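You operate a simulated robot arm through the tools that you are given. There is no shell and no other tool. Be economical: measure what you need, move in short steps, check, and stop when the job is done.

The job below is to be done with a simulated two-armed robot. You get a single attempt, and the scene is never put back.

JOB
Put the gift tag from the caddy into the teal gift box and close it.
Fine: pull the caddy drawer out for it and stand it upright in the box; hold the caddy still with the other hand while you push the drawer shut, and press the lid on last. Set down upright: gift tag.

The check looks at the end state, three seconds after you hand in, the way a careful person would. Anything else that was tipped, shoved, dropped, spilled or broken makes it a failure. Lids that push on must go on centred and level and be pressed home; caps that screw on are set level and turned clockwise until they are tight.

ROBOT AND FRAMES
Two 7-joint arms with two-finger parallel grippers on one trunk, on a base that drives. Base frame: it is fixed to the floor where the robot stands at the start and does not move with it; the origin is under the middle of the robot, x ahead of it, y to its left, z up; the surface under the hand at the start is at about z = 88. Lengths are in cm, angles in degrees, forces in N, time in s.
The left shoulder is at the start at [6, 14.3, 92.6], the right one opposite. With the tool pointing down near the work surface each hand reaches from about 30 to 72 cm from the robot's upright axis, wherever it stands, measured 20 degrees to its own side. Places, roughly: caddy drawer [50, -10, 90]; gift [50, 30, 90]. Payload 1.57 kg a hand.
Tool frame (each hand has its own): the origin (TCP) lies between the finger pads and is the grasp point; the fingertips stand 3 cm ahead of it; z points along the fingers, y is the line along which they close. Largest opening 11 cm; finger width 2.4, thickness 1.2; the body of the gripper, 4.8 by 11.2 cm, starts 7.8 cm behind the TCP.
Orientation is told as [roll, pitch, yaw] about the base's x, y, z axes, in that order, counted from this pose: with the fingers straight down and closing along the base's y, the tool's x points along the base's -x, its y along +y and its z along -z.

CONTROLS
- The arms move only by the tool play_rows. It takes "left_steps", "right_steps" or both (then of equal length, played together; a hand with none holds still); each is text: rows parted by semicolons, each of 7 numbers parted by spaces: the shift along the base's x, y, z in cm, then the turn, a rotation vector about the base's x, y, z in degrees, then the opening, from 0 (shut) to 1 (fully open). In form: dx dy dz ax ay az claw; .... A call has 1 to 20 rows; each row is the pose to reach, as a shift and turn from the pose commanded when the call began. Rows are played at 5 a second. More than 5 cm and 8.6 degrees between two rows, or a gripper value outside its range, and nothing of the call is played. A pose out of reach is approached as far as the arm can. The call stops where the force on the tool passes 60 N (or 10 N more than at its start, if that is more) or the arm is blocked; 0.2 s more then pass. The fingers move at their own pace (about 4.5 cm/s each) and stop on an object; they squeeze with about 26 N. The grip force told is the motor's: it shows also when the fingers shut on nothing. Time passes only in rows, and 0.2 s behind the last, so rows that repeat a pose let the fingers close. It gives the time, the measured TCP pose, the force on the tool (base axes), the opening and the grip force at its end, in the units of the frame above (readings bear some noise), with the torque about the TCP (base axes, N m) and any sound that the robot's microphone picked up.
- Cameras (640 x 400 px; columns grow to the right, rows downward): "scene" is now at [5.03, -0.7, 154]; the picture's right is [-0.09, -1.00, 0.00], its down [-0.71, 0.06, -0.70] and it looks along [0.70, -0.06, -0.71] (base axes); focal length 286 px, centre (320, 200). "left" rides on the left gripper at [7, -1.6, -14.1] in its tool frame; the picture's right is [0.23, 0.97, 0.00], its down [-0.86, 0.20, -0.48] and it looks along [-0.47, 0.11, 0.88] (tool axes); focal length 222 px, centre (320, 200). "right" rides on the right gripper at [7, 1.6, -14.1] in its tool frame; the picture's right is [-0.23, 0.97, 0.00], its down [-0.86, -0.20, -0.48] and it looks along [-0.47, -0.11, 0.88] (tool axes); focal length 222 px, centre (320, 200). There is no depth. A picture from a camera that has moved, and an enlarged one, comes with that camera's place and axes in the base frame and with its lens.
- snapshot(camera): a new picture of that camera. The clock stands still meanwhile.
- raise_lower(by): slides the trunk up (or, below 0, down) by that many cm; the arms and the scene camera ride with it, the base frame stays. It gives what a move gives, with no picture.
- roll_base(legs): drives the robot by 1 to 6 legs, each [ahead, left, turn to the left] in cm, cm and degrees, along the robot's own axes; the way and the turn of a leg run together, so that a leg with both is an arc; at most 150 cm and 180 degrees a leg. The arms and the cameras ride along, it lands a little off, and it stops where it bumps. It gives what a move gives.
- turn_head(pan, tilt): turns the head with the scene camera to pan (to the left, within 86 degrees either way) and tilt (down, from -29 to 69), counted from straight ahead of the robot. It gives what a move gives.
- zoom(camera, box): a new picture of the part [left, top, right, bottom] of that camera's present view, enlarged. The clock stands still meanwhile.
- sign_off(): hands the job in; it is judged then, once.

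Go step by step. Nothing tells you exact positions but the pictures and the camera data: compare them with the known pose of the tool, close in by small moves and look again before you grip or let go. The budget is 120 turns and 88 pictures, counting those below and the enlarged ones. Unless the task says otherwise, let go and move clear before handing in, and close with one line.

The tools are called after "Emit:" by a JSON object that holds its "fn" and its "kwargs". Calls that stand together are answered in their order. play_rows: Moves the arms, as the interface text tells. Its arguments: {"type":"object","properties":{"left_steps":{"type":"string"},"right_steps":{"type":"string"}},"required":[]} The other tools are called the same way: raise_lower (by) slides the trunk up or down; roll_base (legs) drives the base; turn_head (pan, tilt) turns the head that bears the scene camera; snapshot (camera) takes a picture; zoom (camera, box) takes an enlarged picture of a part of a camera's view; sign_off () hands the job in.

At the start:

```text
t: 0.0
left_eef_pos: [44.39, 12.62, 112.18]
left_orientation: [0.0, -0.3, 0.0]
left_force: [0.2, -0.4, 0.5]
left_moment: [-0.01, -0.03, 0.04]
left_gripper_width: 10.99
left_finger_force: 0.0
right_eef_pos: [50.62, -28.39, 99.97]
right_orientation: [0.0, 0.0, 0.1]
right_force: [-0.9, -0.4, -1.8]
right_moment: [0.03, 0.01, -0.02]
right_gripper_width: 11.01
right_finger_force: 0.1
trunk travel left (down, up): [-52.5, 6.5]
robot x, y, heading: [-0.08, 0.34, 0.0]
head pan, tilt: [-4.9, 45.3]
```

scene: 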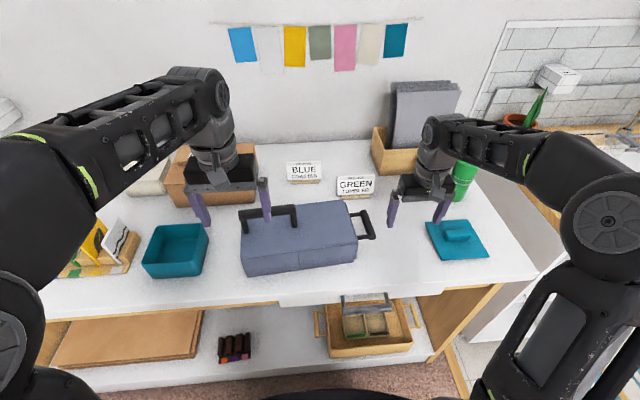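
right: 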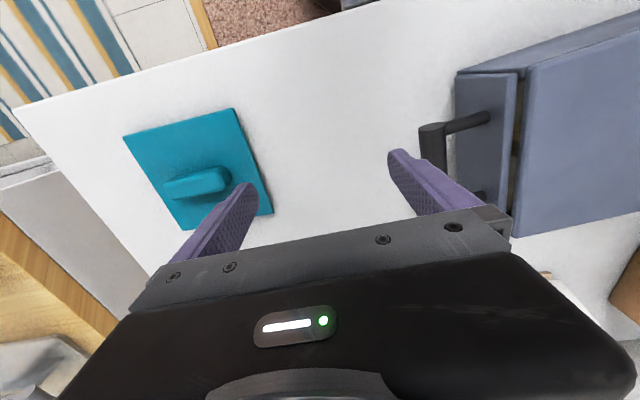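
left: 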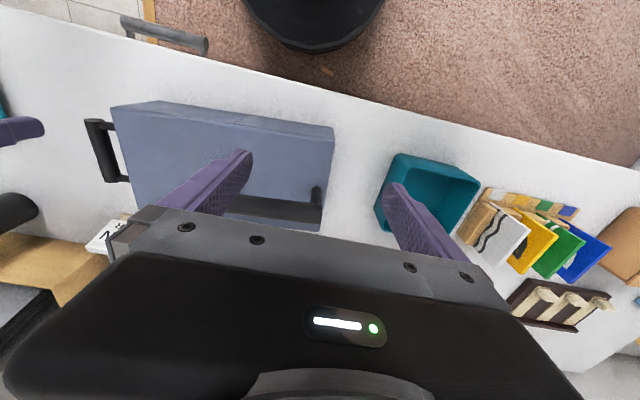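

I see the caddy in the middle with its drawer handle facing right (-y), the open teal box on the left and its lid on the right. I'll look closer before moving.

Emit:
{"fn": "zoom", "kwargs": {"camera": "scene", "box": [220, 170, 400, 290]}}

Emit:
{"fn": "zoom", "kwargs": {"camera": "right", "box": [380, 40, 640, 240]}}

Emit:
{"fn": "zoom", "kwargs": {"camera": "scene", "box": [50, 180, 230, 300]}}

```text
3.33 times, centred on (310, 230) of scene
camera zoom: at [5.03, -0.7, 154.0], right [-0.09, -1.0, 0.0], down [-0.71, 0.06, -0.7], along [0.7, -0.06, -0.71], focal length 955 px, centre (353, 100)
```

zoom: 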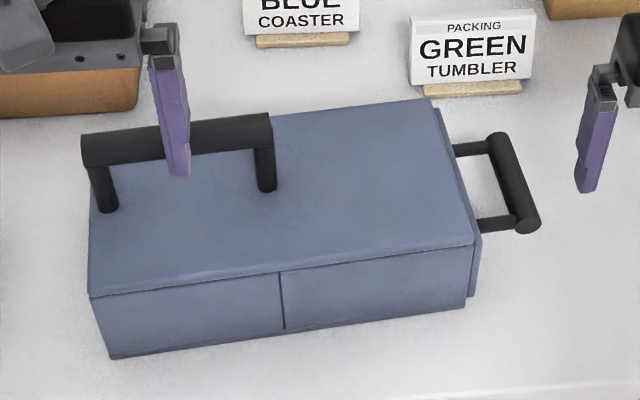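

```text
2.00 times, centred on (510, 140) of right
camera zoom: at [43.62, -26.89, 114.07], right [0.23, 0.97, 0.0], down [0.86, -0.2, 0.48], along [0.47, -0.11, -0.88], focal length 444 px, centre (-60, 320)
```

zoom: 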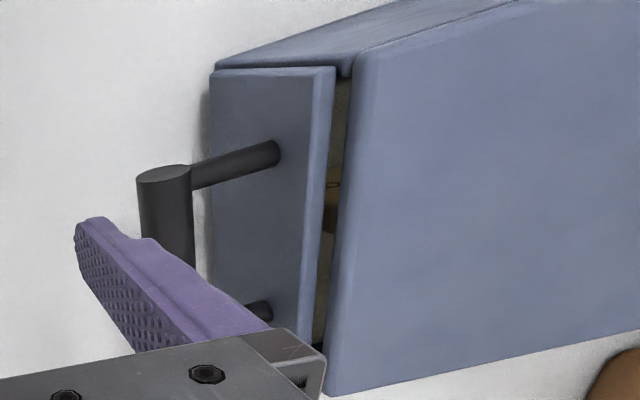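

```text
3.33 times, centred on (140, 240) of scene
camera zoom: at [5.03, -0.7, 154.0], right [-0.09, -1.0, 0.0], down [-0.71, 0.06, -0.7], along [0.7, -0.06, -0.71], focal length 955 px, centre (920, 67)
```

zoom: 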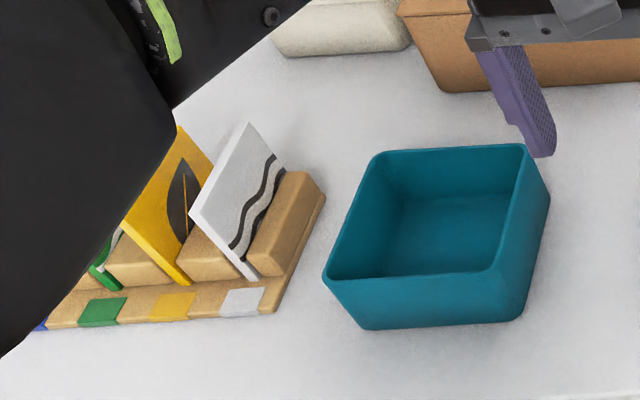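

The drawer bar sits near [54, -18, 94] and the caddy is yawed about 5°. The carry handle is near [52.5, 8, 102.5]. I'll move the left hand above the carry handle and the right hand above the drawer bar.

Emit:
{"fn": "play_rows", "kwargs": {"left_steps": "0.8 -0.5 0.3 0 0 -8.5 1; 1.6 -0.9 0.6 0 0 -17 1; 2.4 -1.4 0.9 0 0 -25.5 1; 3.2 -1.8 1.2 0 0 -34 1; 4 -2.3 1.5 0 0 -42.5 1; 4.9 -2.8 1.8 0 0 -51 1; 5.7 -3.2 2.1 0 0 -59.5 1; 6.5 -3.7 2.4 0 0 -68 1; 7.3 -4.1 2.7 0 0 -76.5 1; 8.1 -4.6 2.8 0 0 -85 1", "right_steps": "0 0 2 0 0 0 1; 0 0 4 0 0 0 0.8; 0 1 5 0 0 1 0.5; 0.5 2.5 5 0 0 2 0.31; 1 4 5 0 0 3 0.31; 1.5 5.5 5 0 0 4 0.31; 2 7 5 0 0 5 0.31; 2.5 8.5 5 0 0 5 0.31; 3 9.5 5 0 0 5 0.31; 3.5 10.3 5 0 0 5 0.31"}}

Emit:
{"fn": "snapshot", "kwargs": {"camera": "scene"}}

Emit:
{"fn": "snapshot", "kwargs": {"camera": "right"}}

Emit:
{"fn": "snapshot", "kwargs": {"camera": "left"}}

```text
t: 2.2
left_eef_pos: [54.54, 14.97, 112.23]
left_orientation: [3.2, -3.7, -72.6]
left_force: [-0.4, 0.7, 1.0]
left_moment: [-0.05, -0.08, 0.0]
left_gripper_width: 10.99
left_finger_force: 0.0
left hand out of reach, approached as far as the arm can: row 1, 2, 3, 4, 5, 6, 7, 8, 9, 10
right_eef_pos: [53.95, -17.83, 104.98]
right_orientation: [-0.1, -0.1, 5.1]
right_force: [-0.6, -0.3, 0.6]
right_moment: [-0.08, -0.05, -0.01]
right_gripper_width: 3.41
right_finger_force: 0.1
trunk travel left (down, up): [-52.5, 6.5]
robot x, y, heading: [-0.22, 0.0, -0.1]
head pan, tilt: [-4.9, 45.3]
```

```text
81 pictures are left
camera scene: at [4.82, -0.42, 154.01], right [-0.08, -1.0, 0.0], down [-0.71, 0.06, -0.71], along [0.7, -0.06, -0.71], focal length 286 px, centre (320, 200)
```

scene: 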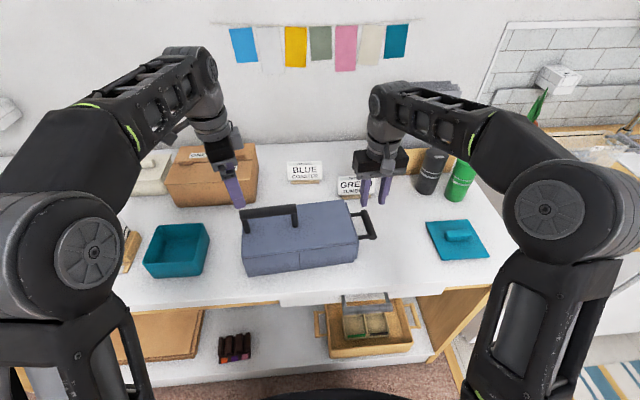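

```text
80 pictures are left
camera right: at [46.75, -16.82, 119.12], right [0.14, 0.99, 0.0], down [0.87, -0.12, 0.48], along [0.48, -0.07, -0.88], focal length 222 px, centre (320, 200)
```

right: 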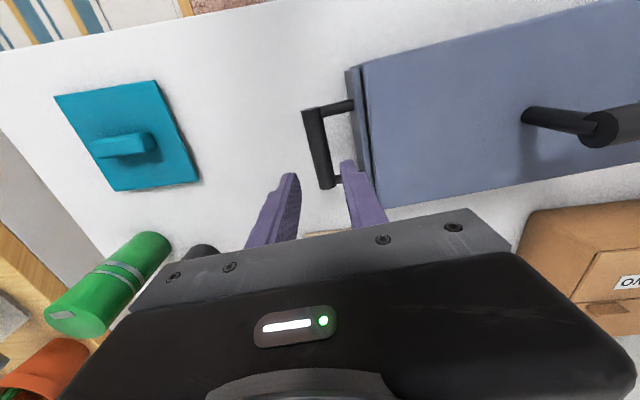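

```text
79 pictures are left
camera left: at [49.91, 21.76, 125.75], right [0.86, 0.51, 0.04], down [0.41, -0.73, 0.54], along [0.31, -0.45, -0.84], focal length 222 px, centre (320, 200)
```

left: 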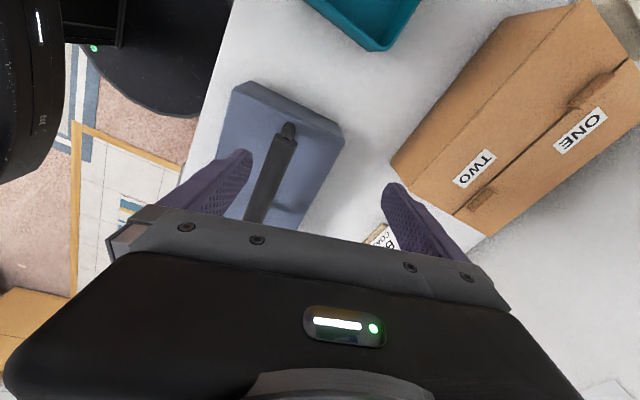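

The left arm could not reach that high pose and stopped short. I'll raise the trunk and try again.

Emit:
{"fn": "raise_lower", "kwargs": {"by": 6}}

Emit:
{"fn": "play_rows", "kwargs": {"left_steps": "0 0 -1 0 0 0 1; 0 0 -2 0 0 0 1"}}

```text
t: 3.2
left_eef_pos: [54.61, 14.61, 118.13]
left_orientation: [3.2, -3.5, -72.3]
left_force: [-0.7, 0.4, -0.3]
left_moment: [0.01, 0.0, -0.01]
left_gripper_width: 10.97
left_finger_force: 0.2
right_eef_pos: [54.1, -18.13, 110.91]
right_orientation: [0.0, -0.1, 5.0]
right_force: [0.3, -1.0, 0.0]
right_moment: [-0.02, 0.01, 0.0]
right_gripper_width: 3.44
right_finger_force: 0.1
trunk travel left (down, up): [-58.5, 0.5]
robot x, y, heading: [0.2, -0.12, 0.2]
head pan, tilt: [-4.9, 45.3]
```

```text
t: 3.8
left_eef_pos: [54.72, 14.59, 116.1]
left_orientation: [3.1, -3.5, -72.4]
left_force: [0.0, 0.1, 0.1]
left_moment: [-0.01, 0.02, 0.01]
left_gripper_width: 10.98
left_finger_force: 0.2
right_eef_pos: [53.89, -18.15, 110.98]
right_orientation: [0.0, 0.0, 5.0]
right_force: [0.4, -1.0, 0.1]
right_moment: [0.01, -0.02, 0.04]
right_gripper_width: 3.39
right_finger_force: 0.1
trunk travel left (down, up): [-58.5, 0.5]
robot x, y, heading: [0.11, -0.13, 0.0]
head pan, tilt: [-4.9, 45.3]
```

Emit:
{"fn": "play_rows", "kwargs": {"left_steps": "-0.5 -1.5 -0.5 0.6 1 -3 1; -1 -3 -1 1.2 2 -6 1; -1.5 -4.5 -2 1.8 3 -9.5 1; -2.2 -6.6 -3 2.4 4 -12.6 1"}}

Emit:
{"fn": "snapshot", "kwargs": {"camera": "left"}}

Emit:
{"fn": "snapshot", "kwargs": {"camera": "right"}}

```text
t: 4.8
left_eef_pos: [52.49, 8.09, 113.19]
left_orientation: [-0.3, -0.3, -84.9]
left_force: [-1.1, 0.4, -0.1]
left_moment: [0.05, 0.0, -0.01]
left_gripper_width: 10.98
left_finger_force: 0.0
right_eef_pos: [54.11, -18.12, 110.94]
right_orientation: [0.0, 0.0, 4.9]
right_force: [0.6, -0.1, -0.1]
right_moment: [-0.02, 0.0, 0.02]
right_gripper_width: 3.42
right_finger_force: 0.1
trunk travel left (down, up): [-58.5, 0.5]
robot x, y, heading: [0.11, -0.03, -0.2]
head pan, tilt: [-4.9, 45.3]
```

```text
78 pictures are left
camera left: at [50.29, 14.94, 127.17], right [0.95, 0.31, -0.01], down [0.28, -0.83, 0.48], along [0.14, -0.46, -0.88], focal length 222 px, centre (320, 200)
```

left: 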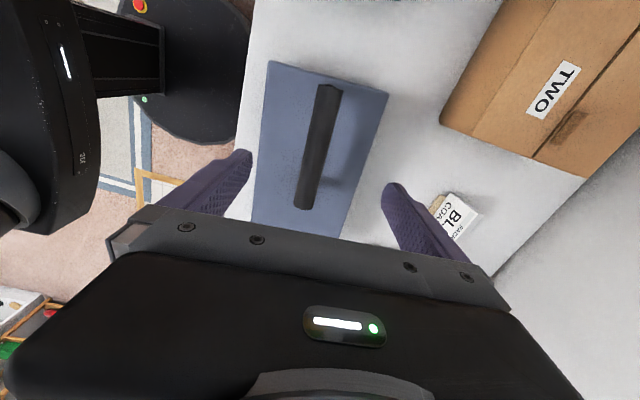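

```text
77 pictures are left
camera right: at [46.9, -17.16, 124.98], right [0.14, 0.99, 0.0], down [0.87, -0.12, 0.48], along [0.47, -0.07, -0.88], focal length 222 px, centre (320, 200)
```

right: 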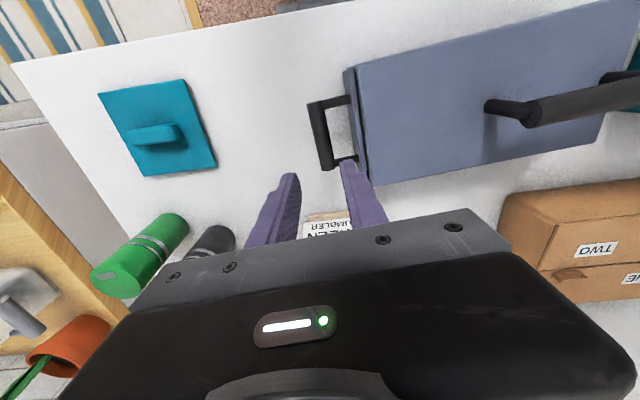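

Both hands are lined up over their handles. I'll lower the left to the carry handle and close it, and lower the right to just above the bar for a check.

Emit:
{"fn": "play_rows", "kwargs": {"left_steps": "-0.6 0.2 -3.5 0 0 0 1; -0.6 0.2 -7 0 0 0 1; -0.6 0.2 -10.5 0 0 0 1; -0.6 0.2 -10.7 0 0 0 0; -0.6 0.2 -10.7 0 0 0 0; -0.6 0.2 -10.7 0 0 0 0; -0.6 0.2 -10.7 0 0 0 0; -0.6 0.2 -10.7 0 0 0 0", "right_steps": "-0.2 -0.2 -4 0 0 0 0.31; -0.2 -0.2 -8 0 0 0 0.31; -0.2 -0.2 -12 0 0 0 0.31; -0.2 -0.2 -12.5 0 0 0 0.31; -0.2 -0.2 -12.5 0 0 0 0.31; -0.2 -0.2 -12.5 0 0 0 0.31; -0.2 -0.2 -12.5 0 0 0 0.31; -0.2 -0.2 -12.5 0 0 0 0.31"}}

Emit:
{"fn": "snapshot", "kwargs": {"camera": "right"}}

Emit:
{"fn": "zoom", "kwargs": {"camera": "scene", "box": [220, 170, 400, 290]}}

```text
t: 6.6
left_eef_pos: [51.92, 8.11, 102.38]
left_orientation: [-0.5, -0.5, -84.9]
left_force: [-1.5, 0.5, 0.0]
left_moment: [-0.03, -0.02, -0.23]
left_gripper_width: 2.5
left_finger_force: 13.3
right_eef_pos: [53.82, -18.37, 98.46]
right_orientation: [0.0, 0.0, 5.0]
right_force: [1.6, -0.3, -0.3]
right_moment: [-0.01, 0.03, 0.02]
right_gripper_width: 3.39
right_finger_force: 0.0
trunk travel left (down, up): [-58.5, 0.5]
robot x, y, heading: [-0.1, -0.19, -0.1]
head pan, tilt: [-4.9, 45.3]
```

```text
76 pictures are left
camera right: at [46.78, -17.42, 112.56], right [0.14, 0.99, 0.0], down [0.87, -0.12, 0.48], along [0.47, -0.07, -0.88], focal length 222 px, centre (320, 200)
```

right: 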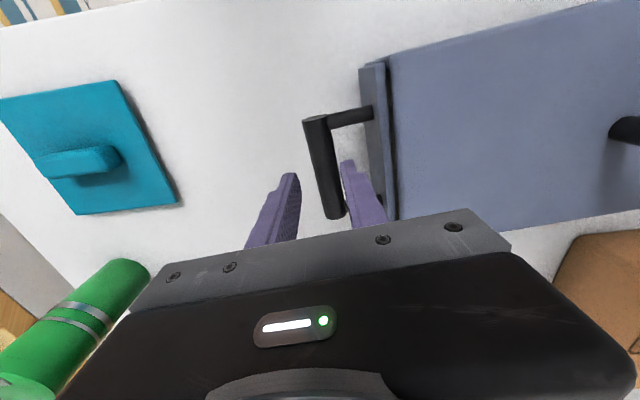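

```text
3.33 times, centred on (310, 230) of scene
camera zoom: at [5.01, -0.7, 160.0], right [-0.09, -1.0, 0.0], down [-0.71, 0.06, -0.7], along [0.7, -0.06, -0.71], focal length 955 px, centre (353, 100)
```

zoom: 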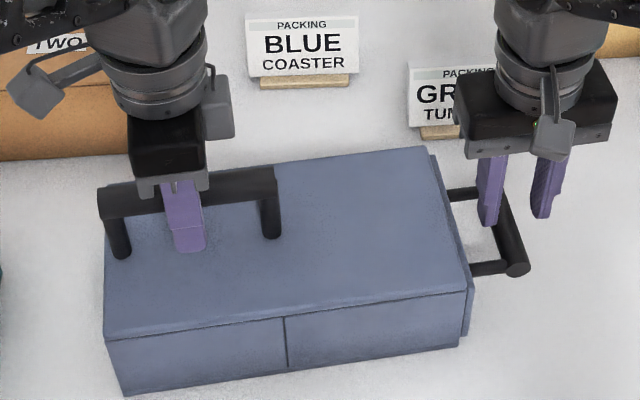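

The drawer bar lies between the right fingers. I'll descend and close on it.

Emit:
{"fn": "play_rows", "kwargs": {"right_steps": "0 0.2 -2 0 0 0 0.31; 0 0.2 -4.3 0 0 0 0.31; 0 0.2 -4.3 0 0 0 0; 0 0.2 -4.3 0 0 0 0; 0 0.2 -4.3 0 0 0 0"}}

Emit:
{"fn": "snapshot", "kwargs": {"camera": "right"}}

```text
t: 7.8
left_eef_pos: [52.07, 8.19, 102.37]
left_orientation: [-0.3, -0.5, -84.9]
left_force: [-0.5, -4.0, 0.4]
left_moment: [-0.36, -0.11, -0.3]
left_gripper_width: 2.45
left_finger_force: 26.2
right_eef_pos: [53.89, -18.25, 94.09]
right_orientation: [-0.1, -0.1, 5.0]
right_force: [2.4, 2.9, -0.3]
right_moment: [0.09, -0.25, -0.05]
right_gripper_width: 2.09
right_finger_force: 25.9
trunk travel left (down, up): [-58.5, 0.5]
robot x, y, heading: [0.46, -0.2, 0.0]
head pan, tilt: [-4.9, 45.3]
```

```text
74 pictures are left
camera right: at [46.79, -17.21, 108.13], right [0.14, 0.99, 0.0], down [0.87, -0.12, 0.48], along [0.47, -0.07, -0.88], focal length 222 px, centre (320, 200)
```

right: 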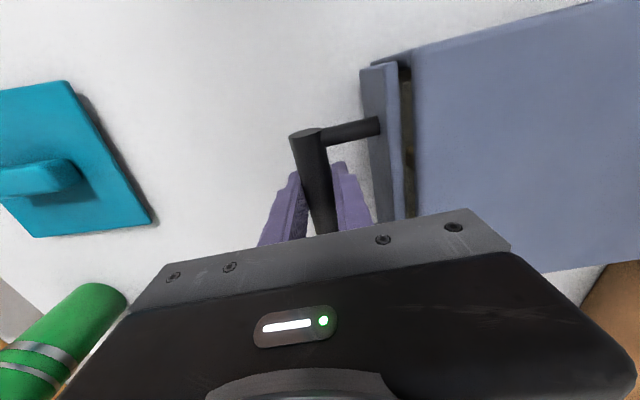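

Both handles are gripped. I'll pull the drawer out along its axis in small steps.

Emit:
{"fn": "play_rows", "kwargs": {"right_steps": "0.1 -1 0 0 0 0 0; 0.17 -2 0 0 0 0 0; 0.26 -3 0 0 0 0 0; 0.35 -4 0 0 0 0 0; 0.44 -5 0 0 0 0 0; 0.52 -6 0 0 0 0 0; 0.6 -7 0 0 0 0 0; 0.7 -8 0 0 0 0 0"}}

Emit:
{"fn": "snapshot", "kwargs": {"camera": "scene"}}

```text
t: 9.6
left_eef_pos: [51.86, 8.22, 102.34]
left_orientation: [-0.3, -0.4, -85.0]
left_force: [0.8, -6.6, 0.3]
left_moment: [-0.15, -0.09, -0.09]
left_gripper_width: 2.45
left_finger_force: 25.9
right_eef_pos: [54.52, -26.15, 94.04]
right_orientation: [0.0, 0.1, 5.0]
right_force: [0.2, 5.0, -0.4]
right_moment: [0.09, -0.03, 0.0]
right_gripper_width: 2.12
right_finger_force: 25.9
trunk travel left (down, up): [-58.5, 0.5]
robot x, y, heading: [0.16, 0.16, -0.3]
head pan, tilt: [-4.9, 45.3]
```

```text
73 pictures are left
camera scene: at [5.04, -0.76, 160.0], right [-0.09, -1.0, 0.0], down [-0.71, 0.06, -0.7], along [0.7, -0.06, -0.71], focal length 286 px, centre (320, 200)
```

scene: 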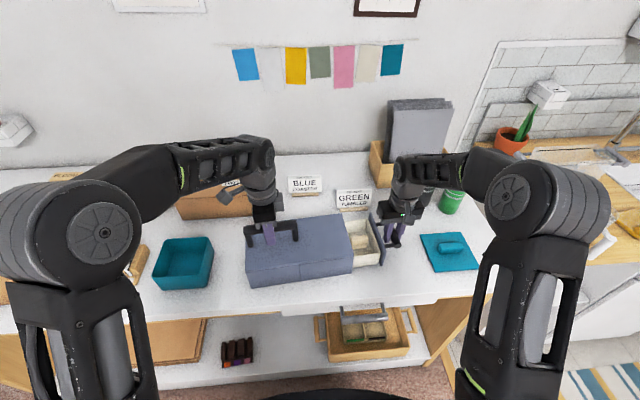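

Emit:
{"fn": "zoom", "kwargs": {"camera": "scene", "box": [320, 190, 440, 290]}}

Emit:
{"fn": "snapshot", "kwargs": {"camera": "right"}}

```text
4.00 times, centred on (380, 240) of scene
camera zoom: at [5.04, -0.76, 160.0], right [-0.09, -1.0, 0.0], down [-0.71, 0.06, -0.7], along [0.7, -0.06, -0.71], focal length 1146 px, centre (80, 40)
```

zoom: 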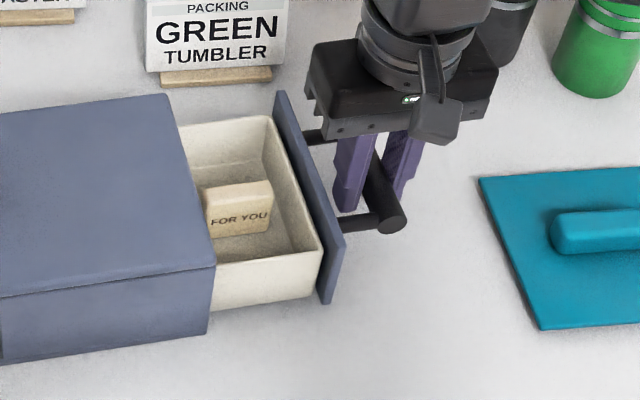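

```text
71 pictures are left
camera right: at [47.49, -25.17, 108.16], right [0.14, 0.99, 0.0], down [0.87, -0.12, 0.48], along [0.47, -0.07, -0.88], focal length 222 px, centre (320, 200)
```

right: 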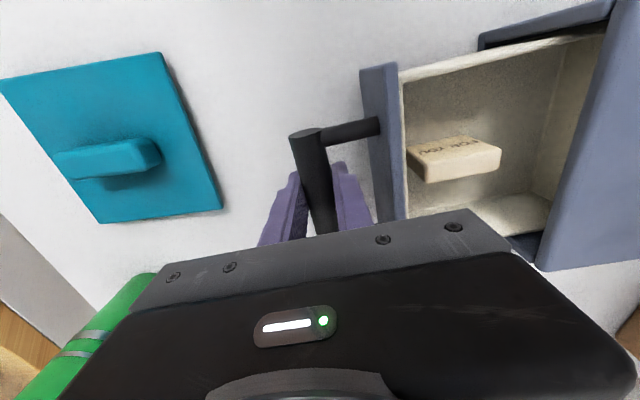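

The drawer is open and the "FOR YOU" tag stands upright in it, near [53.7, -16.7, 92.5]. I'll release both handles, lift clear and get a clean view.

Emit:
{"fn": "play_rows", "kwargs": {"left_steps": "0 0 0 0 0 0 0.5; 0 0 0 0 0 0 0.5; 0 0 0 0 0 0 0.5; 0 0 3 0 0 0 0.5; 0 0 6 0 0 0 0.5; 0 0 9 0 0 0 0.5; 0 0 9 0 0 0 0.5; 0 0 9 0 0 0 0.5; 0 0 9 0 0 0 0.5", "right_steps": "0 0 0 0 0 0 0.31; 0 0 0 0 0 0 0.31; 0 0 0 0 0 0 0.31; 0 0 4 0 0 0 0.31; 0 0 8 0 0 0 0.31; 0 -2 12 0 0 0 0.31; -2 -5 14 0 0 0 0.31; -4 -8 15 0 0 0 0.31; -6 -11 15 0 0 0 0.31"}}

Emit:
{"fn": "zoom", "kwargs": {"camera": "scene", "box": [310, 190, 430, 290]}}

Emit:
{"fn": "snapshot", "kwargs": {"camera": "right"}}

```text
t: 11.6
left_eef_pos: [51.88, 8.26, 111.34]
left_orientation: [-0.3, -0.5, -84.9]
left_force: [-0.5, 0.9, 0.1]
left_moment: [0.01, -0.02, -0.01]
left_gripper_width: 5.5
left_finger_force: 0.1
right_eef_pos: [48.49, -37.31, 109.07]
right_orientation: [0.1, 0.0, 5.0]
right_force: [0.0, 0.5, 1.0]
right_moment: [0.01, -0.03, 0.02]
right_gripper_width: 3.4
right_finger_force: 0.0
trunk travel left (down, up): [-58.5, 0.5]
robot x, y, heading: [-0.21, -0.18, -0.1]
head pan, tilt: [-4.9, 45.3]
```

```text
4.00 times, centred on (370, 240) of scene
camera zoom: at [4.97, -0.78, 160.0], right [-0.09, -1.0, 0.0], down [-0.71, 0.06, -0.7], along [0.7, -0.06, -0.71], focal length 1146 px, centre (120, 40)
```

zoom: 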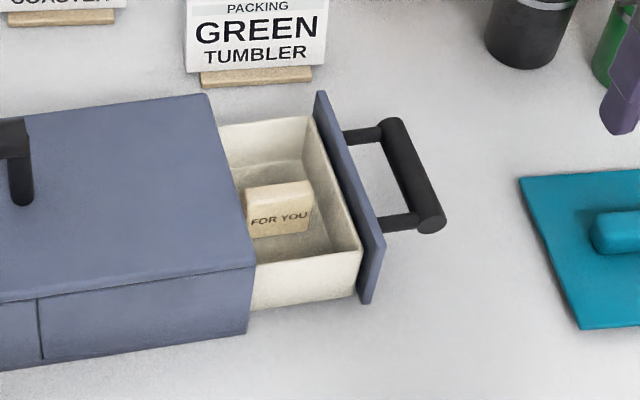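

```text
69 pictures are left
camera right: at [41.4, -36.24, 123.19], right [0.14, 0.99, 0.0], down [0.87, -0.12, 0.48], along [0.47, -0.07, -0.88], focal length 222 px, centre (320, 200)
```

right: 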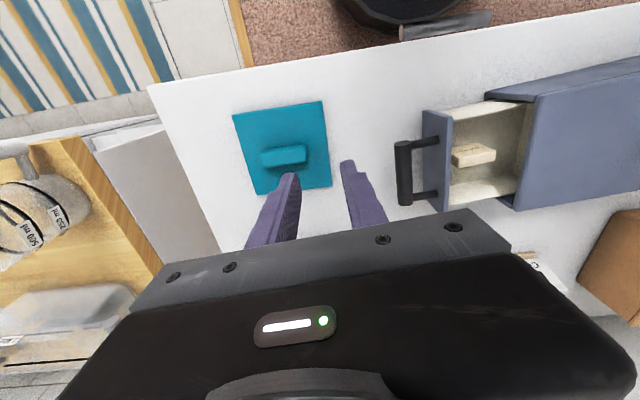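

The tag's centre is about [54.3, -16.9, 91], roughly 5 wide, 2 thick and 3.3 tall. I'll bring the left hand over it, with the fingers closing across its thickness.

Emit:
{"fn": "play_rows", "kwargs": {"left_steps": "0.4 -4 -1 0 0 0 0.5; 0.8 -8 -2 0 0 0 0.5; 1.2 -12 -3 0 0 0 0.5; 1.6 -16 -3 0 0 0 0.5; 2 -20 -3 0 0 0 0.5; 2.4 -25 -3 0 0 0 0.5"}}

Emit:
{"fn": "snapshot", "kwargs": {"camera": "left"}}

Emit:
{"fn": "zoom", "kwargs": {"camera": "scene", "box": [310, 190, 430, 290]}}

```text
refused: row 6 steps farther than a row can; nothing moved
```

```text
68 pictures are left
camera left: at [49.69, 15.21, 125.35], right [0.95, 0.31, -0.01], down [0.28, -0.83, 0.48], along [0.15, -0.46, -0.88], focal length 222 px, centre (320, 200)
```

left: 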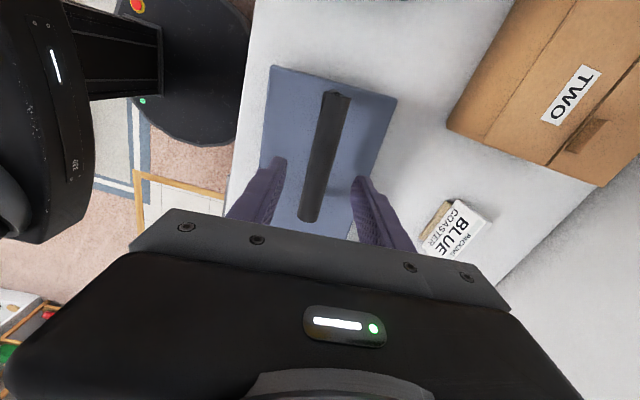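

```text
4.00 times, centred on (370, 240) of scene
camera zoom: at [4.97, -0.78, 160.0], right [-0.09, -1.0, 0.0], down [-0.71, 0.06, -0.7], along [0.7, -0.06, -0.71], focal length 1146 px, centre (120, 40)
```

zoom: 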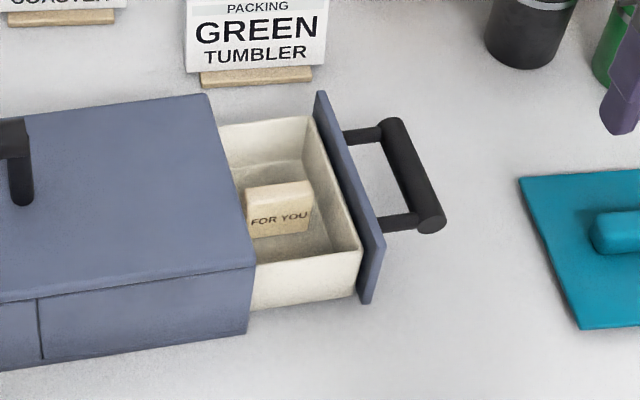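

The last row was too long a step, so nothing moved. I'll replay it with shorter steps.

Emit:
{"fn": "play_rows", "kwargs": {"left_steps": "0.4 -4 -1 0 0 0 0.5; 0.8 -8 -2 0 0 0 0.5; 1.2 -12 -3 0 0 0 0.5; 1.6 -16 -3 0 0 0 0.5; 2 -20 -3 0 0 0 0.5; 2.2 -23 -3 0 0 0 0.5; 2.4 -25.1 -3 0 0 0 0.5"}}

Emit:
{"fn": "snapshot", "kwargs": {"camera": "left"}}

Emit:
{"fn": "zoom", "kwargs": {"camera": "scene", "box": [310, 190, 430, 290]}}

Emit:
{"fn": "snapshot", "kwargs": {"camera": "right"}}

```text
t: 13.2
left_eef_pos: [53.63, -10.92, 108.46]
left_orientation: [-0.3, -0.5, -84.9]
left_force: [-0.1, -0.5, 0.9]
left_moment: [0.0, -0.05, 0.02]
left_gripper_width: 5.5
left_finger_force: 0.0
left hand out of reach, approached as far as the arm can: row 5, 6, 7
right_eef_pos: [48.51, -37.22, 109.15]
right_orientation: [0.1, 0.0, 4.9]
right_force: [-1.1, 0.0, -0.3]
right_moment: [0.0, 0.01, -0.04]
right_gripper_width: 3.4
right_finger_force: 0.0
trunk travel left (down, up): [-58.5, 0.5]
robot x, y, heading: [-0.21, -0.01, -0.0]
head pan, tilt: [-4.9, 45.3]
```

```text
66 pictures are left
camera left: at [51.53, -3.91, 122.53], right [0.95, 0.31, -0.01], down [0.28, -0.83, 0.48], along [0.15, -0.46, -0.87], focal length 222 px, centre (320, 200)
```

left: 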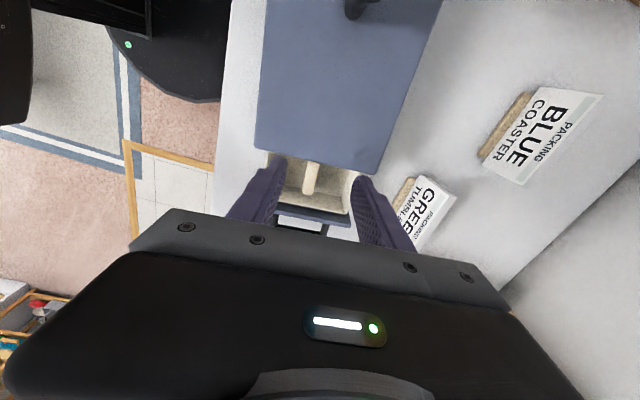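

```text
4.00 times, centred on (370, 240) of scene
camera zoom: at [4.98, -0.81, 160.0], right [-0.09, -1.0, 0.0], down [-0.71, 0.06, -0.7], along [0.7, -0.06, -0.71], focal length 1146 px, centre (120, 40)
```

zoom: 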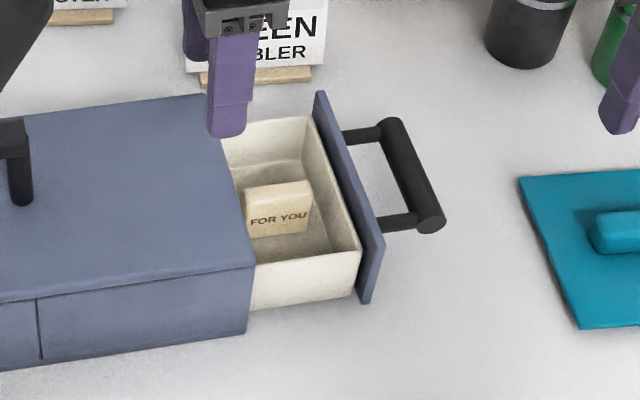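

```text
64 pictures are left
camera right: at [41.42, -36.25, 123.17], right [0.14, 0.99, 0.0], down [0.87, -0.12, 0.48], along [0.47, -0.07, -0.88], focal length 222 px, centre (320, 200)
```

right: 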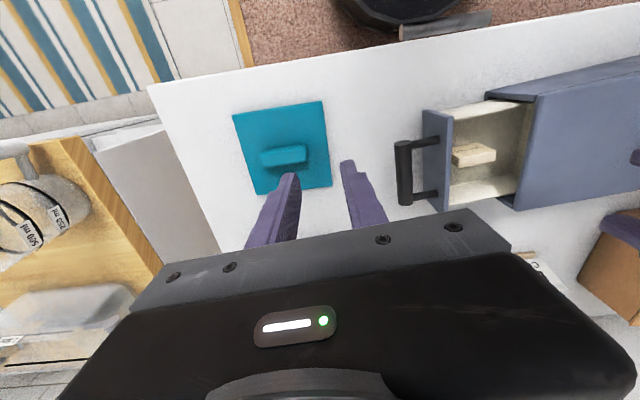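

The left hand falls about 6 cm short in y. I'll drive the base right by 7 cm.

Emit:
{"fn": "roll_base", "kwargs": {"legs": [[0, -7, 0]]}}

Emit:
{"fn": "snapshot", "kwargs": {"camera": "left"}}

```text
t: 14.2
left_eef_pos: [53.71, -17.81, 108.42]
left_orientation: [-0.1, -0.4, -84.9]
left_force: [0.6, -0.4, 0.4]
left_moment: [0.05, 0.01, 0.01]
left_gripper_width: 5.52
left_finger_force: 0.1
right_eef_pos: [48.55, -44.23, 109.08]
right_orientation: [0.1, 0.0, 5.0]
right_force: [0.5, -0.5, 0.2]
right_moment: [0.04, -0.01, 0.01]
right_gripper_width: 3.43
right_finger_force: 0.1
trunk travel left (down, up): [-58.5, 0.5]
robot x, y, heading: [0.02, -6.89, 0.2]
head pan, tilt: [-4.9, 45.3]
```

```text
63 pictures are left
camera left: at [51.58, -10.87, 122.51], right [0.95, 0.31, -0.01], down [0.28, -0.83, 0.48], along [0.15, -0.46, -0.88], focal length 222 px, centre (320, 200)
```

left: 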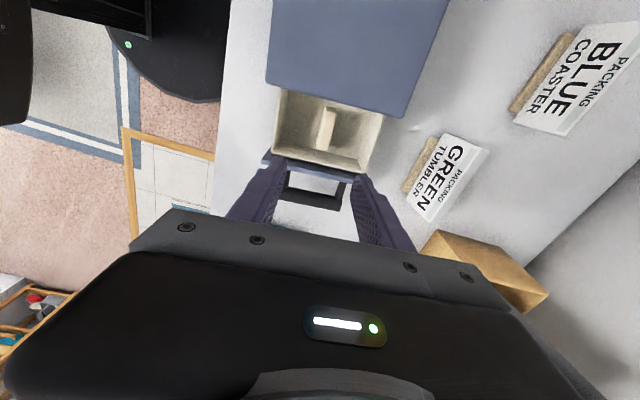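

Emit:
{"fn": "play_rows", "kwargs": {"left_steps": "0.4 1.1 -4 0 0 0 0.5; 0.4 1.1 -8 0 0 0 0.5; 0.4 1.1 -11.2 0 0 0 0.5; 0.4 1.1 -11.2 0 0 0 0.5"}}

Emit:
{"fn": "snapshot", "kwargs": {"camera": "left"}}

Emit:
{"fn": "zoom", "kwargs": {"camera": "scene", "box": [290, 190, 410, 290]}}

```text
t: 15.2
left_eef_pos: [54.17, -16.75, 97.49]
left_orientation: [-0.3, -0.6, -84.9]
left_force: [-1.3, -0.7, 0.1]
left_moment: [0.01, 0.02, 0.0]
left_gripper_width: 5.49
left_finger_force: 0.1
right_eef_pos: [48.62, -44.18, 109.11]
right_orientation: [0.0, 0.0, 5.0]
right_force: [-0.5, 0.8, -0.3]
right_moment: [0.01, -0.02, -0.03]
right_gripper_width: 3.4
right_finger_force: 0.0
trunk travel left (down, up): [-58.5, 0.5]
robot x, y, heading: [0.05, -6.95, 0.1]
head pan, tilt: [-4.9, 45.3]
```

```text
62 pictures are left
camera left: at [52.07, -9.73, 111.58], right [0.95, 0.31, -0.01], down [0.28, -0.83, 0.49], along [0.15, -0.46, -0.87], focal length 222 px, centre (320, 200)
```

left: 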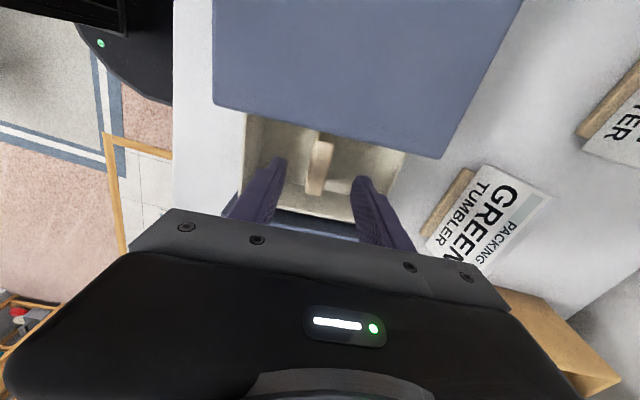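

```text
4.00 times, centred on (350, 240) of scene
camera zoom: at [4.99, -7.63, 160.0], right [-0.09, -1.0, 0.0], down [-0.71, 0.06, -0.7], along [0.7, -0.06, -0.71], focal length 1146 px, centre (200, 40)
```

zoom: 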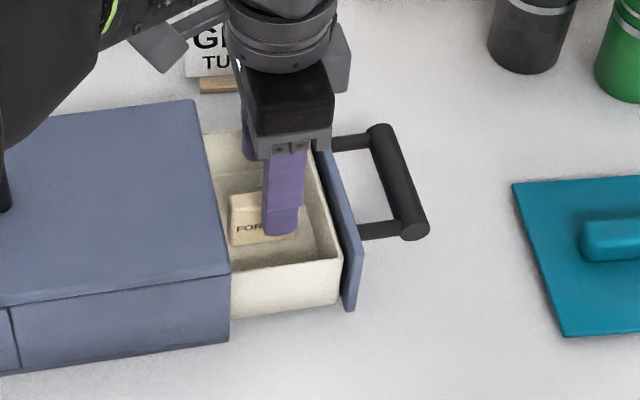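

The fingers straddle the tag but sit slightly towards -y. I'll shift +0.8 in y, descend and close.

Emit:
{"fn": "play_rows", "kwargs": {"left_steps": "0 0.8 -1.5 0 0 0 0.5; 0 0.8 -3 0 0 0 0.5; 0 0.8 -4.3 0 0 0 0.5; 0 0.8 -4.3 0 0 0 0.5"}}

Emit:
{"fn": "snapshot", "kwargs": {"camera": "left"}}

Emit:
{"fn": "zoom", "kwargs": {"camera": "scene", "box": [290, 190, 410, 290]}}

```text
t: 16.2
left_eef_pos: [54.2, -15.89, 93.19]
left_orientation: [-0.1, -0.5, -84.9]
left_force: [0.3, -0.5, -0.1]
left_moment: [0.02, -0.02, 0.01]
left_gripper_width: 5.48
left_finger_force: 0.1
right_eef_pos: [48.63, -43.98, 109.14]
right_orientation: [0.0, 0.0, 5.0]
right_force: [-0.5, 0.6, 0.0]
right_moment: [-0.01, 0.0, -0.02]
right_gripper_width: 3.42
right_finger_force: 0.1
trunk travel left (down, up): [-58.5, 0.5]
robot x, y, heading: [0.16, -6.51, 0.1]
head pan, tilt: [-4.9, 45.3]
```

```text
60 pictures are left
camera left: at [52.0, -8.86, 107.2], right [0.95, 0.31, -0.01], down [0.28, -0.83, 0.48], along [0.15, -0.46, -0.87], focal length 222 px, centre (320, 200)
```

left: 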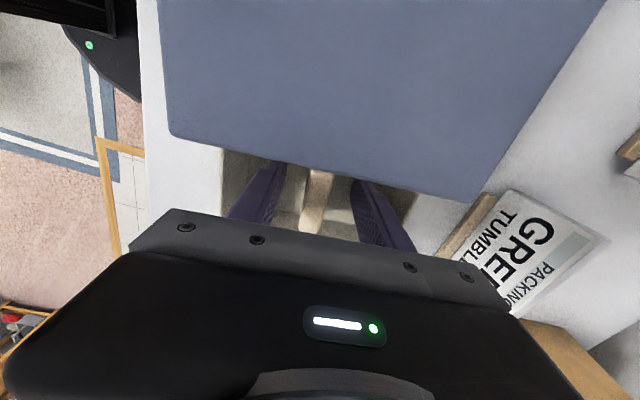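

```text
4.00 times, centred on (350, 240) of scene
camera zoom: at [5.02, -7.64, 160.0], right [-0.09, -1.0, 0.0], down [-0.71, 0.06, -0.7], along [0.7, -0.06, -0.71], focal length 1146 px, centre (200, 40)
```

zoom: 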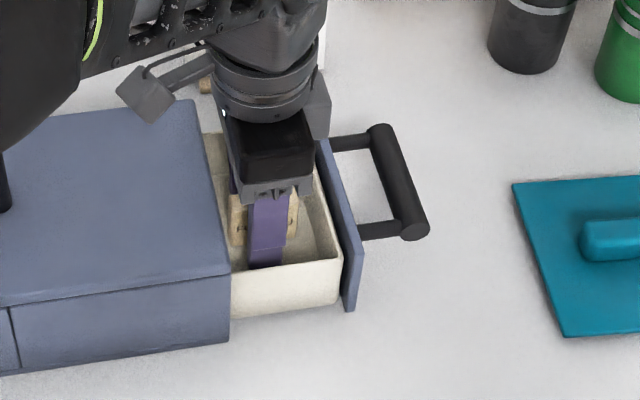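

The fingers are centred on the tag in y, so I'll close on it and lift.

Emit:
{"fn": "play_rows", "kwargs": {"left_steps": "0 0 0 0 0 0 0; 0 0 0 0 0 0 0; 0 0 0 0 0 0 0; 0 0 0 0 0 0 0; 0 0 1 0 0 0 0; 0 0 3 0 0 0 0; 0 0 6 0 0 0 0; 0 0 10 0 0 0 0; 0 0 14 0 0 0 0"}}

Emit:
{"fn": "snapshot", "kwargs": {"camera": "left"}}

Emit:
{"fn": "snapshot", "kwargs": {"camera": "scene"}}

```text
t: 18.2
left_eef_pos: [54.13, -15.88, 106.95]
left_orientation: [-0.2, -0.6, -84.9]
left_force: [-0.3, -0.4, 0.3]
left_moment: [0.04, 0.03, -0.02]
left_gripper_width: 1.48
left_finger_force: 26.0
right_eef_pos: [48.52, -44.09, 108.95]
right_orientation: [0.0, 0.0, 5.1]
right_force: [-0.5, -0.3, -0.8]
right_moment: [0.0, 0.01, 0.05]
right_gripper_width: 3.42
right_finger_force: 0.0
trunk travel left (down, up): [-58.5, 0.5]
robot x, y, heading: [-0.35, -6.7, -0.1]
head pan, tilt: [-4.9, 45.3]
```

```text
58 pictures are left
camera left: at [52.03, -8.88, 121.0], right [0.95, 0.31, -0.01], down [0.28, -0.83, 0.48], along [0.15, -0.46, -0.87], focal length 222 px, centre (320, 200)
```

left: 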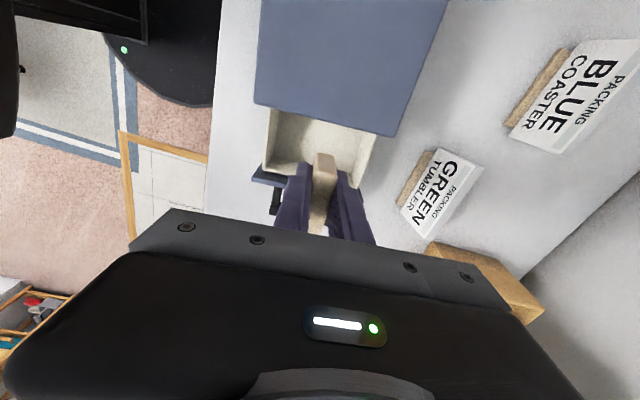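

```text
57 pictures are left
camera scene: at [5.01, -7.62, 159.99], right [-0.09, -1.0, 0.0], down [-0.71, 0.06, -0.7], along [0.7, -0.06, -0.71], focal length 286 px, centre (320, 200)
```

scene: 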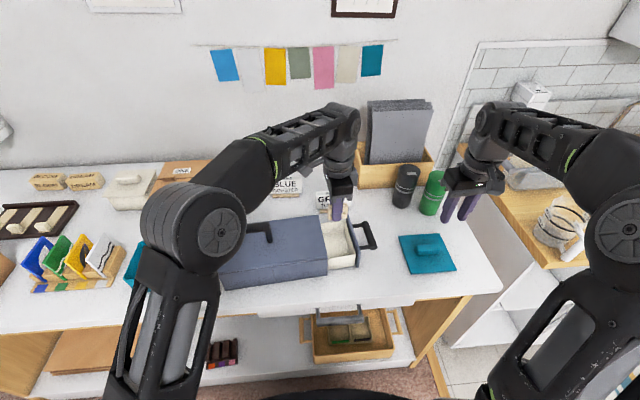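

The tag is held, 1.5 cm thick. I'll drive the base back left and take the tag high over the caddy toward the box.

Emit:
{"fn": "roll_base", "kwargs": {"legs": [[0, 8, 0]]}}

Emit:
{"fn": "play_rows", "kwargs": {"left_steps": "0 0 3 0 0 0 0; -0.3 3 5 0 0 0 0; -0.6 7 6 0 0 0 0; -0.9 11 6 0 0 0 0; -1.2 15 6 0 0 0 0; -1.5 19 6 0 0 0 0; -1.8 23 6 0 0 0 0; -2 27 6 0 0 0 0; -2.2 31 5 0 0 0 0; -2.4 34 4 0 0 0 0"}}

Emit:
{"fn": "snapshot", "kwargs": {"camera": "left"}}

Emit:
{"fn": "snapshot", "kwargs": {"camera": "scene"}}

```text
t: 19.3
left_eef_pos: [54.26, -7.72, 106.88]
left_orientation: [-0.3, -0.5, -84.9]
left_force: [-0.5, -0.3, -0.2]
left_moment: [-0.04, -0.02, 0.0]
left_gripper_width: 1.49
left_finger_force: 25.8
right_eef_pos: [48.58, -35.92, 108.97]
right_orientation: [0.0, -0.1, 5.0]
right_force: [-0.3, -0.1, -0.6]
right_moment: [-0.02, -0.02, -0.01]
right_gripper_width: 3.4
right_finger_force: 0.1
trunk travel left (down, up): [-58.5, 0.5]
robot x, y, heading: [0.17, 1.05, 0.1]
head pan, tilt: [-4.9, 45.3]
```

```text
t: 21.5
left_eef_pos: [51.75, 26.47, 110.91]
left_orientation: [-0.2, -0.5, -84.9]
left_force: [0.0, 0.2, 0.2]
left_moment: [-0.01, 0.0, 0.04]
left_gripper_width: 1.49
left_finger_force: 26.1
left hand out of reach, approached as far as the arm can: row 1, 2, 3
right_eef_pos: [48.59, -35.99, 109.12]
right_orientation: [0.1, 0.0, 5.1]
right_force: [0.6, 0.8, -0.4]
right_moment: [0.01, 0.0, 0.02]
right_gripper_width: 3.39
right_finger_force: 0.1
trunk travel left (down, up): [-58.5, 0.5]
robot x, y, heading: [-0.3, 1.06, 0.2]
head pan, tilt: [-4.9, 45.3]
```

```text
56 pictures are left
camera left: at [49.63, 33.45, 125.02], right [0.95, 0.31, -0.01], down [0.28, -0.83, 0.48], along [0.15, -0.46, -0.87], focal length 222 px, centre (320, 200)
```

left: 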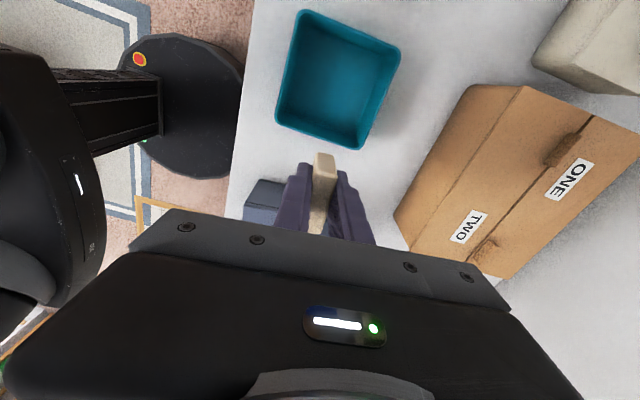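

```text
55 pictures are left
camera scene: at [5.04, 0.49, 160.0], right [-0.08, -1.0, 0.0], down [-0.71, 0.06, -0.7], along [0.7, -0.06, -0.71], focal length 286 px, centre (320, 200)
```

scene: 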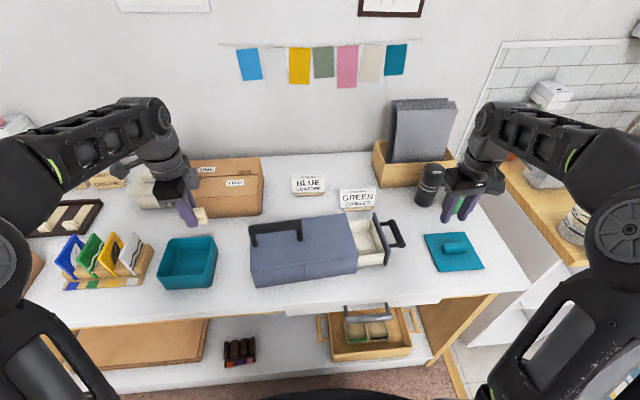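

Emit:
{"fn": "zoom", "kwargs": {"camera": "scene", "box": [140, 190, 260, 310]}}

Emit:
{"fn": "zoom", "kwargs": {"camera": "left", "box": [240, 0, 440, 200]}}

```text
3.33 times, centred on (200, 250) of scene
camera zoom: at [5.04, 0.49, 160.0], right [-0.08, -1.0, 0.0], down [-0.71, 0.06, -0.7], along [0.7, -0.06, -0.71], focal length 955 px, centre (720, 33)
```

zoom: 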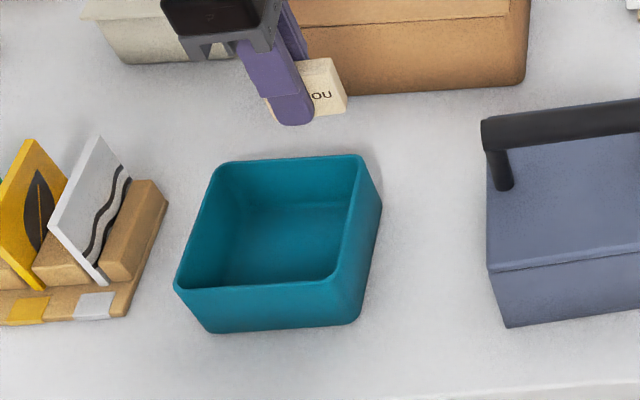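

```text
2.00 times, centred on (340, 100) of left
camera zoom: at [49.63, 33.45, 125.02], right [0.95, 0.31, -0.01], down [0.28, -0.83, 0.48], along [0.15, -0.46, -0.87], focal length 444 px, centre (280, 400)
```

zoom: 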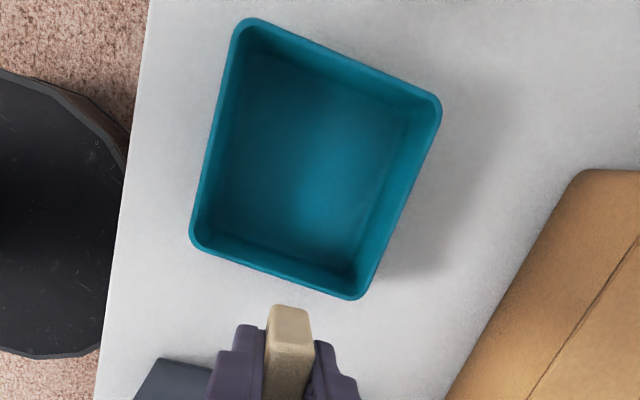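

The box is 12×12 and axis-aligned, centred near [51.5, 32.8], with its rim at about z 94. I'll move the tag over its centre and partway down.

Emit:
{"fn": "play_rows", "kwargs": {"left_steps": "0 3 0 0 0 2.5 0; -0.2 6.3 -1 0 0 5 0; -0.2 6.3 -5 0 0 5 0; -0.2 6.3 -9 0 0 5 0; -0.2 6.3 -12 0 0 5 0; -0.2 6.3 -12 0 0 5 0"}}

Emit:
{"fn": "snapshot", "kwargs": {"camera": "left"}}

Emit:
{"fn": "zoom", "kwargs": {"camera": "scene", "box": [140, 190, 260, 310]}}

```text
t: 22.9
left_eef_pos: [51.5, 32.72, 99.02]
left_orientation: [-0.3, -0.5, -79.9]
left_force: [0.7, -0.2, 0.0]
left_moment: [0.04, -0.02, 0.0]
left_gripper_width: 1.5
left_finger_force: 25.7
right_eef_pos: [48.56, -36.04, 109.18]
right_orientation: [-0.1, 0.0, 5.0]
right_force: [0.5, -0.1, 0.2]
right_moment: [-0.03, 0.02, -0.01]
right_gripper_width: 3.41
right_finger_force: 0.0
trunk travel left (down, up): [-58.5, 0.5]
robot x, y, heading: [-0.1, 1.26, 0.1]
head pan, tilt: [-4.9, 45.3]
```

```text
52 pictures are left
camera left: at [48.77, 39.51, 113.03], right [0.92, 0.39, -0.01], down [0.35, -0.8, 0.48], along [0.19, -0.45, -0.87], focal length 222 px, centre (320, 200)
```

left: 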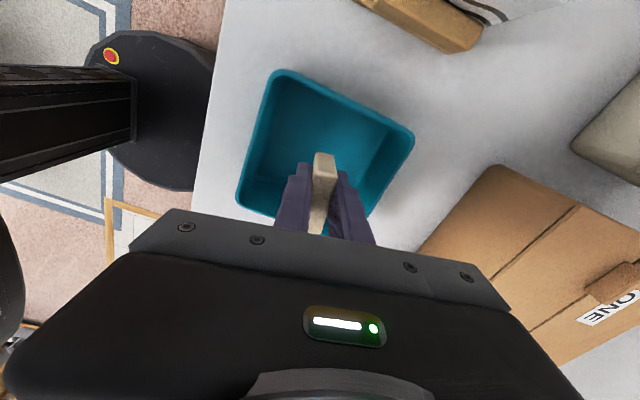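

```text
3.33 times, centred on (200, 250) of scene
camera zoom: at [5.0, 0.44, 160.0], right [-0.08, -1.0, 0.0], down [-0.71, 0.06, -0.7], along [0.7, -0.06, -0.71], focal length 955 px, centre (720, 33)
```

zoom: 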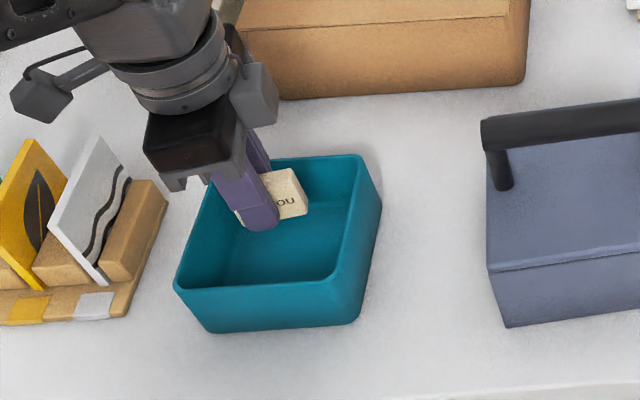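

I turned the wrist the wrong way, so I'll rotate it back by 10° to square the tag with the box. Then I'll lower gently until it touches.

Emit:
{"fn": "play_rows", "kwargs": {"left_steps": "0 0 0 0 0 -5 0; 0 0 0 0 0 -10 0; 0 0 -2 0 0 -10 0; 0 0 -4 0 0 -10 0; 0 0 -5.5 0 0 -10 0; 0 0 -6.3 0 0 -10 0; 0 0 -6.6 0 0 -10 0"}}

Emit:
{"fn": "zoom", "kwargs": {"camera": "scene", "box": [140, 190, 260, 310]}}

```text
t: 24.5
left_eef_pos: [51.69, 32.54, 92.3]
left_orientation: [-0.2, -0.4, -89.9]
left_force: [0.1, -0.2, 0.6]
left_moment: [0.03, -0.02, 0.0]
left_gripper_width: 1.47
left_finger_force: 26.1
right_eef_pos: [48.59, -35.96, 108.95]
right_orientation: [0.0, 0.0, 5.0]
right_force: [-0.6, -0.1, 0.7]
right_moment: [-0.01, 0.0, -0.01]
right_gripper_width: 3.39
right_finger_force: 0.1
trunk travel left (down, up): [-58.5, 0.5]
robot x, y, heading: [-0.24, 0.94, -0.0]
head pan, tilt: [-4.9, 45.3]
```

```text
3.33 times, centred on (200, 250) of scene
camera zoom: at [5.04, 0.45, 160.0], right [-0.08, -1.0, 0.0], down [-0.71, 0.06, -0.7], along [0.7, -0.06, -0.71], focal length 955 px, centre (720, 33)
```

zoom: 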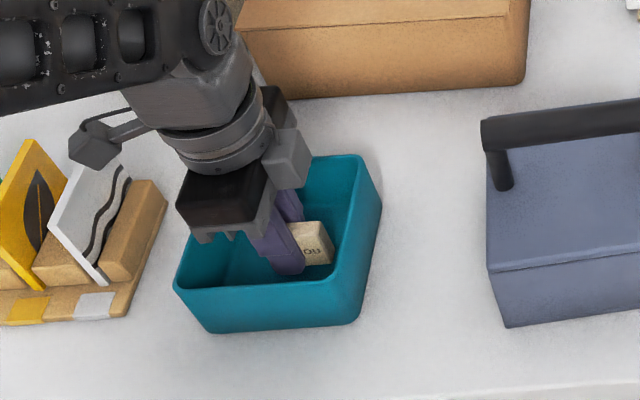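

There's no contact yet, so I'll go down in small steps.

Emit:
{"fn": "play_rows", "kwargs": {"left_steps": "0 0 -0.2 0 0 0 0; 0 0 -0.4 0 0 0 0; 0 0 -0.4 0 0 0 0"}}

Emit:
{"fn": "play_rows", "kwargs": {"left_steps": "0 0 -0.15 0 0 0 0; 0 0 -0.3 0 0 0 0; 0 0 -0.3 0 0 0 0"}}

```text
t: 25.3
left_eef_pos: [51.62, 32.61, 92.03]
left_orientation: [-0.1, -0.3, -89.9]
left_force: [-0.7, 0.7, 15.7]
left_moment: [-0.09, 0.05, -0.01]
left_gripper_width: 1.49
left_finger_force: 26.3
right_eef_pos: [48.59, -36.0, 109.14]
right_orientation: [0.0, -0.1, 5.0]
right_force: [-0.6, -1.0, -0.3]
right_moment: [-0.04, 0.03, -0.02]
right_gripper_width: 3.42
right_finger_force: 0.1
trunk travel left (down, up): [-58.5, 0.5]
robot x, y, heading: [-0.05, 1.09, -0.1]
head pan, tilt: [-4.9, 45.3]
```

```text
t: 26.1
left_eef_pos: [51.56, 32.52, 91.79]
left_orientation: [0.1, -0.4, -89.9]
left_force: [1.1, 0.8, 24.8]
left_moment: [0.03, -0.04, -0.03]
left_gripper_width: 1.5
left_finger_force: 25.9
right_eef_pos: [48.44, -36.1, 109.2]
right_orientation: [0.1, -0.1, 5.0]
right_force: [0.0, 0.0, 0.6]
right_moment: [0.0, -0.01, -0.02]
right_gripper_width: 3.4
right_finger_force: 0.0
trunk travel left (down, up): [-58.5, 0.5]
robot x, y, heading: [-0.03, 1.07, 0.1]
head pan, tilt: [-4.9, 45.3]
```

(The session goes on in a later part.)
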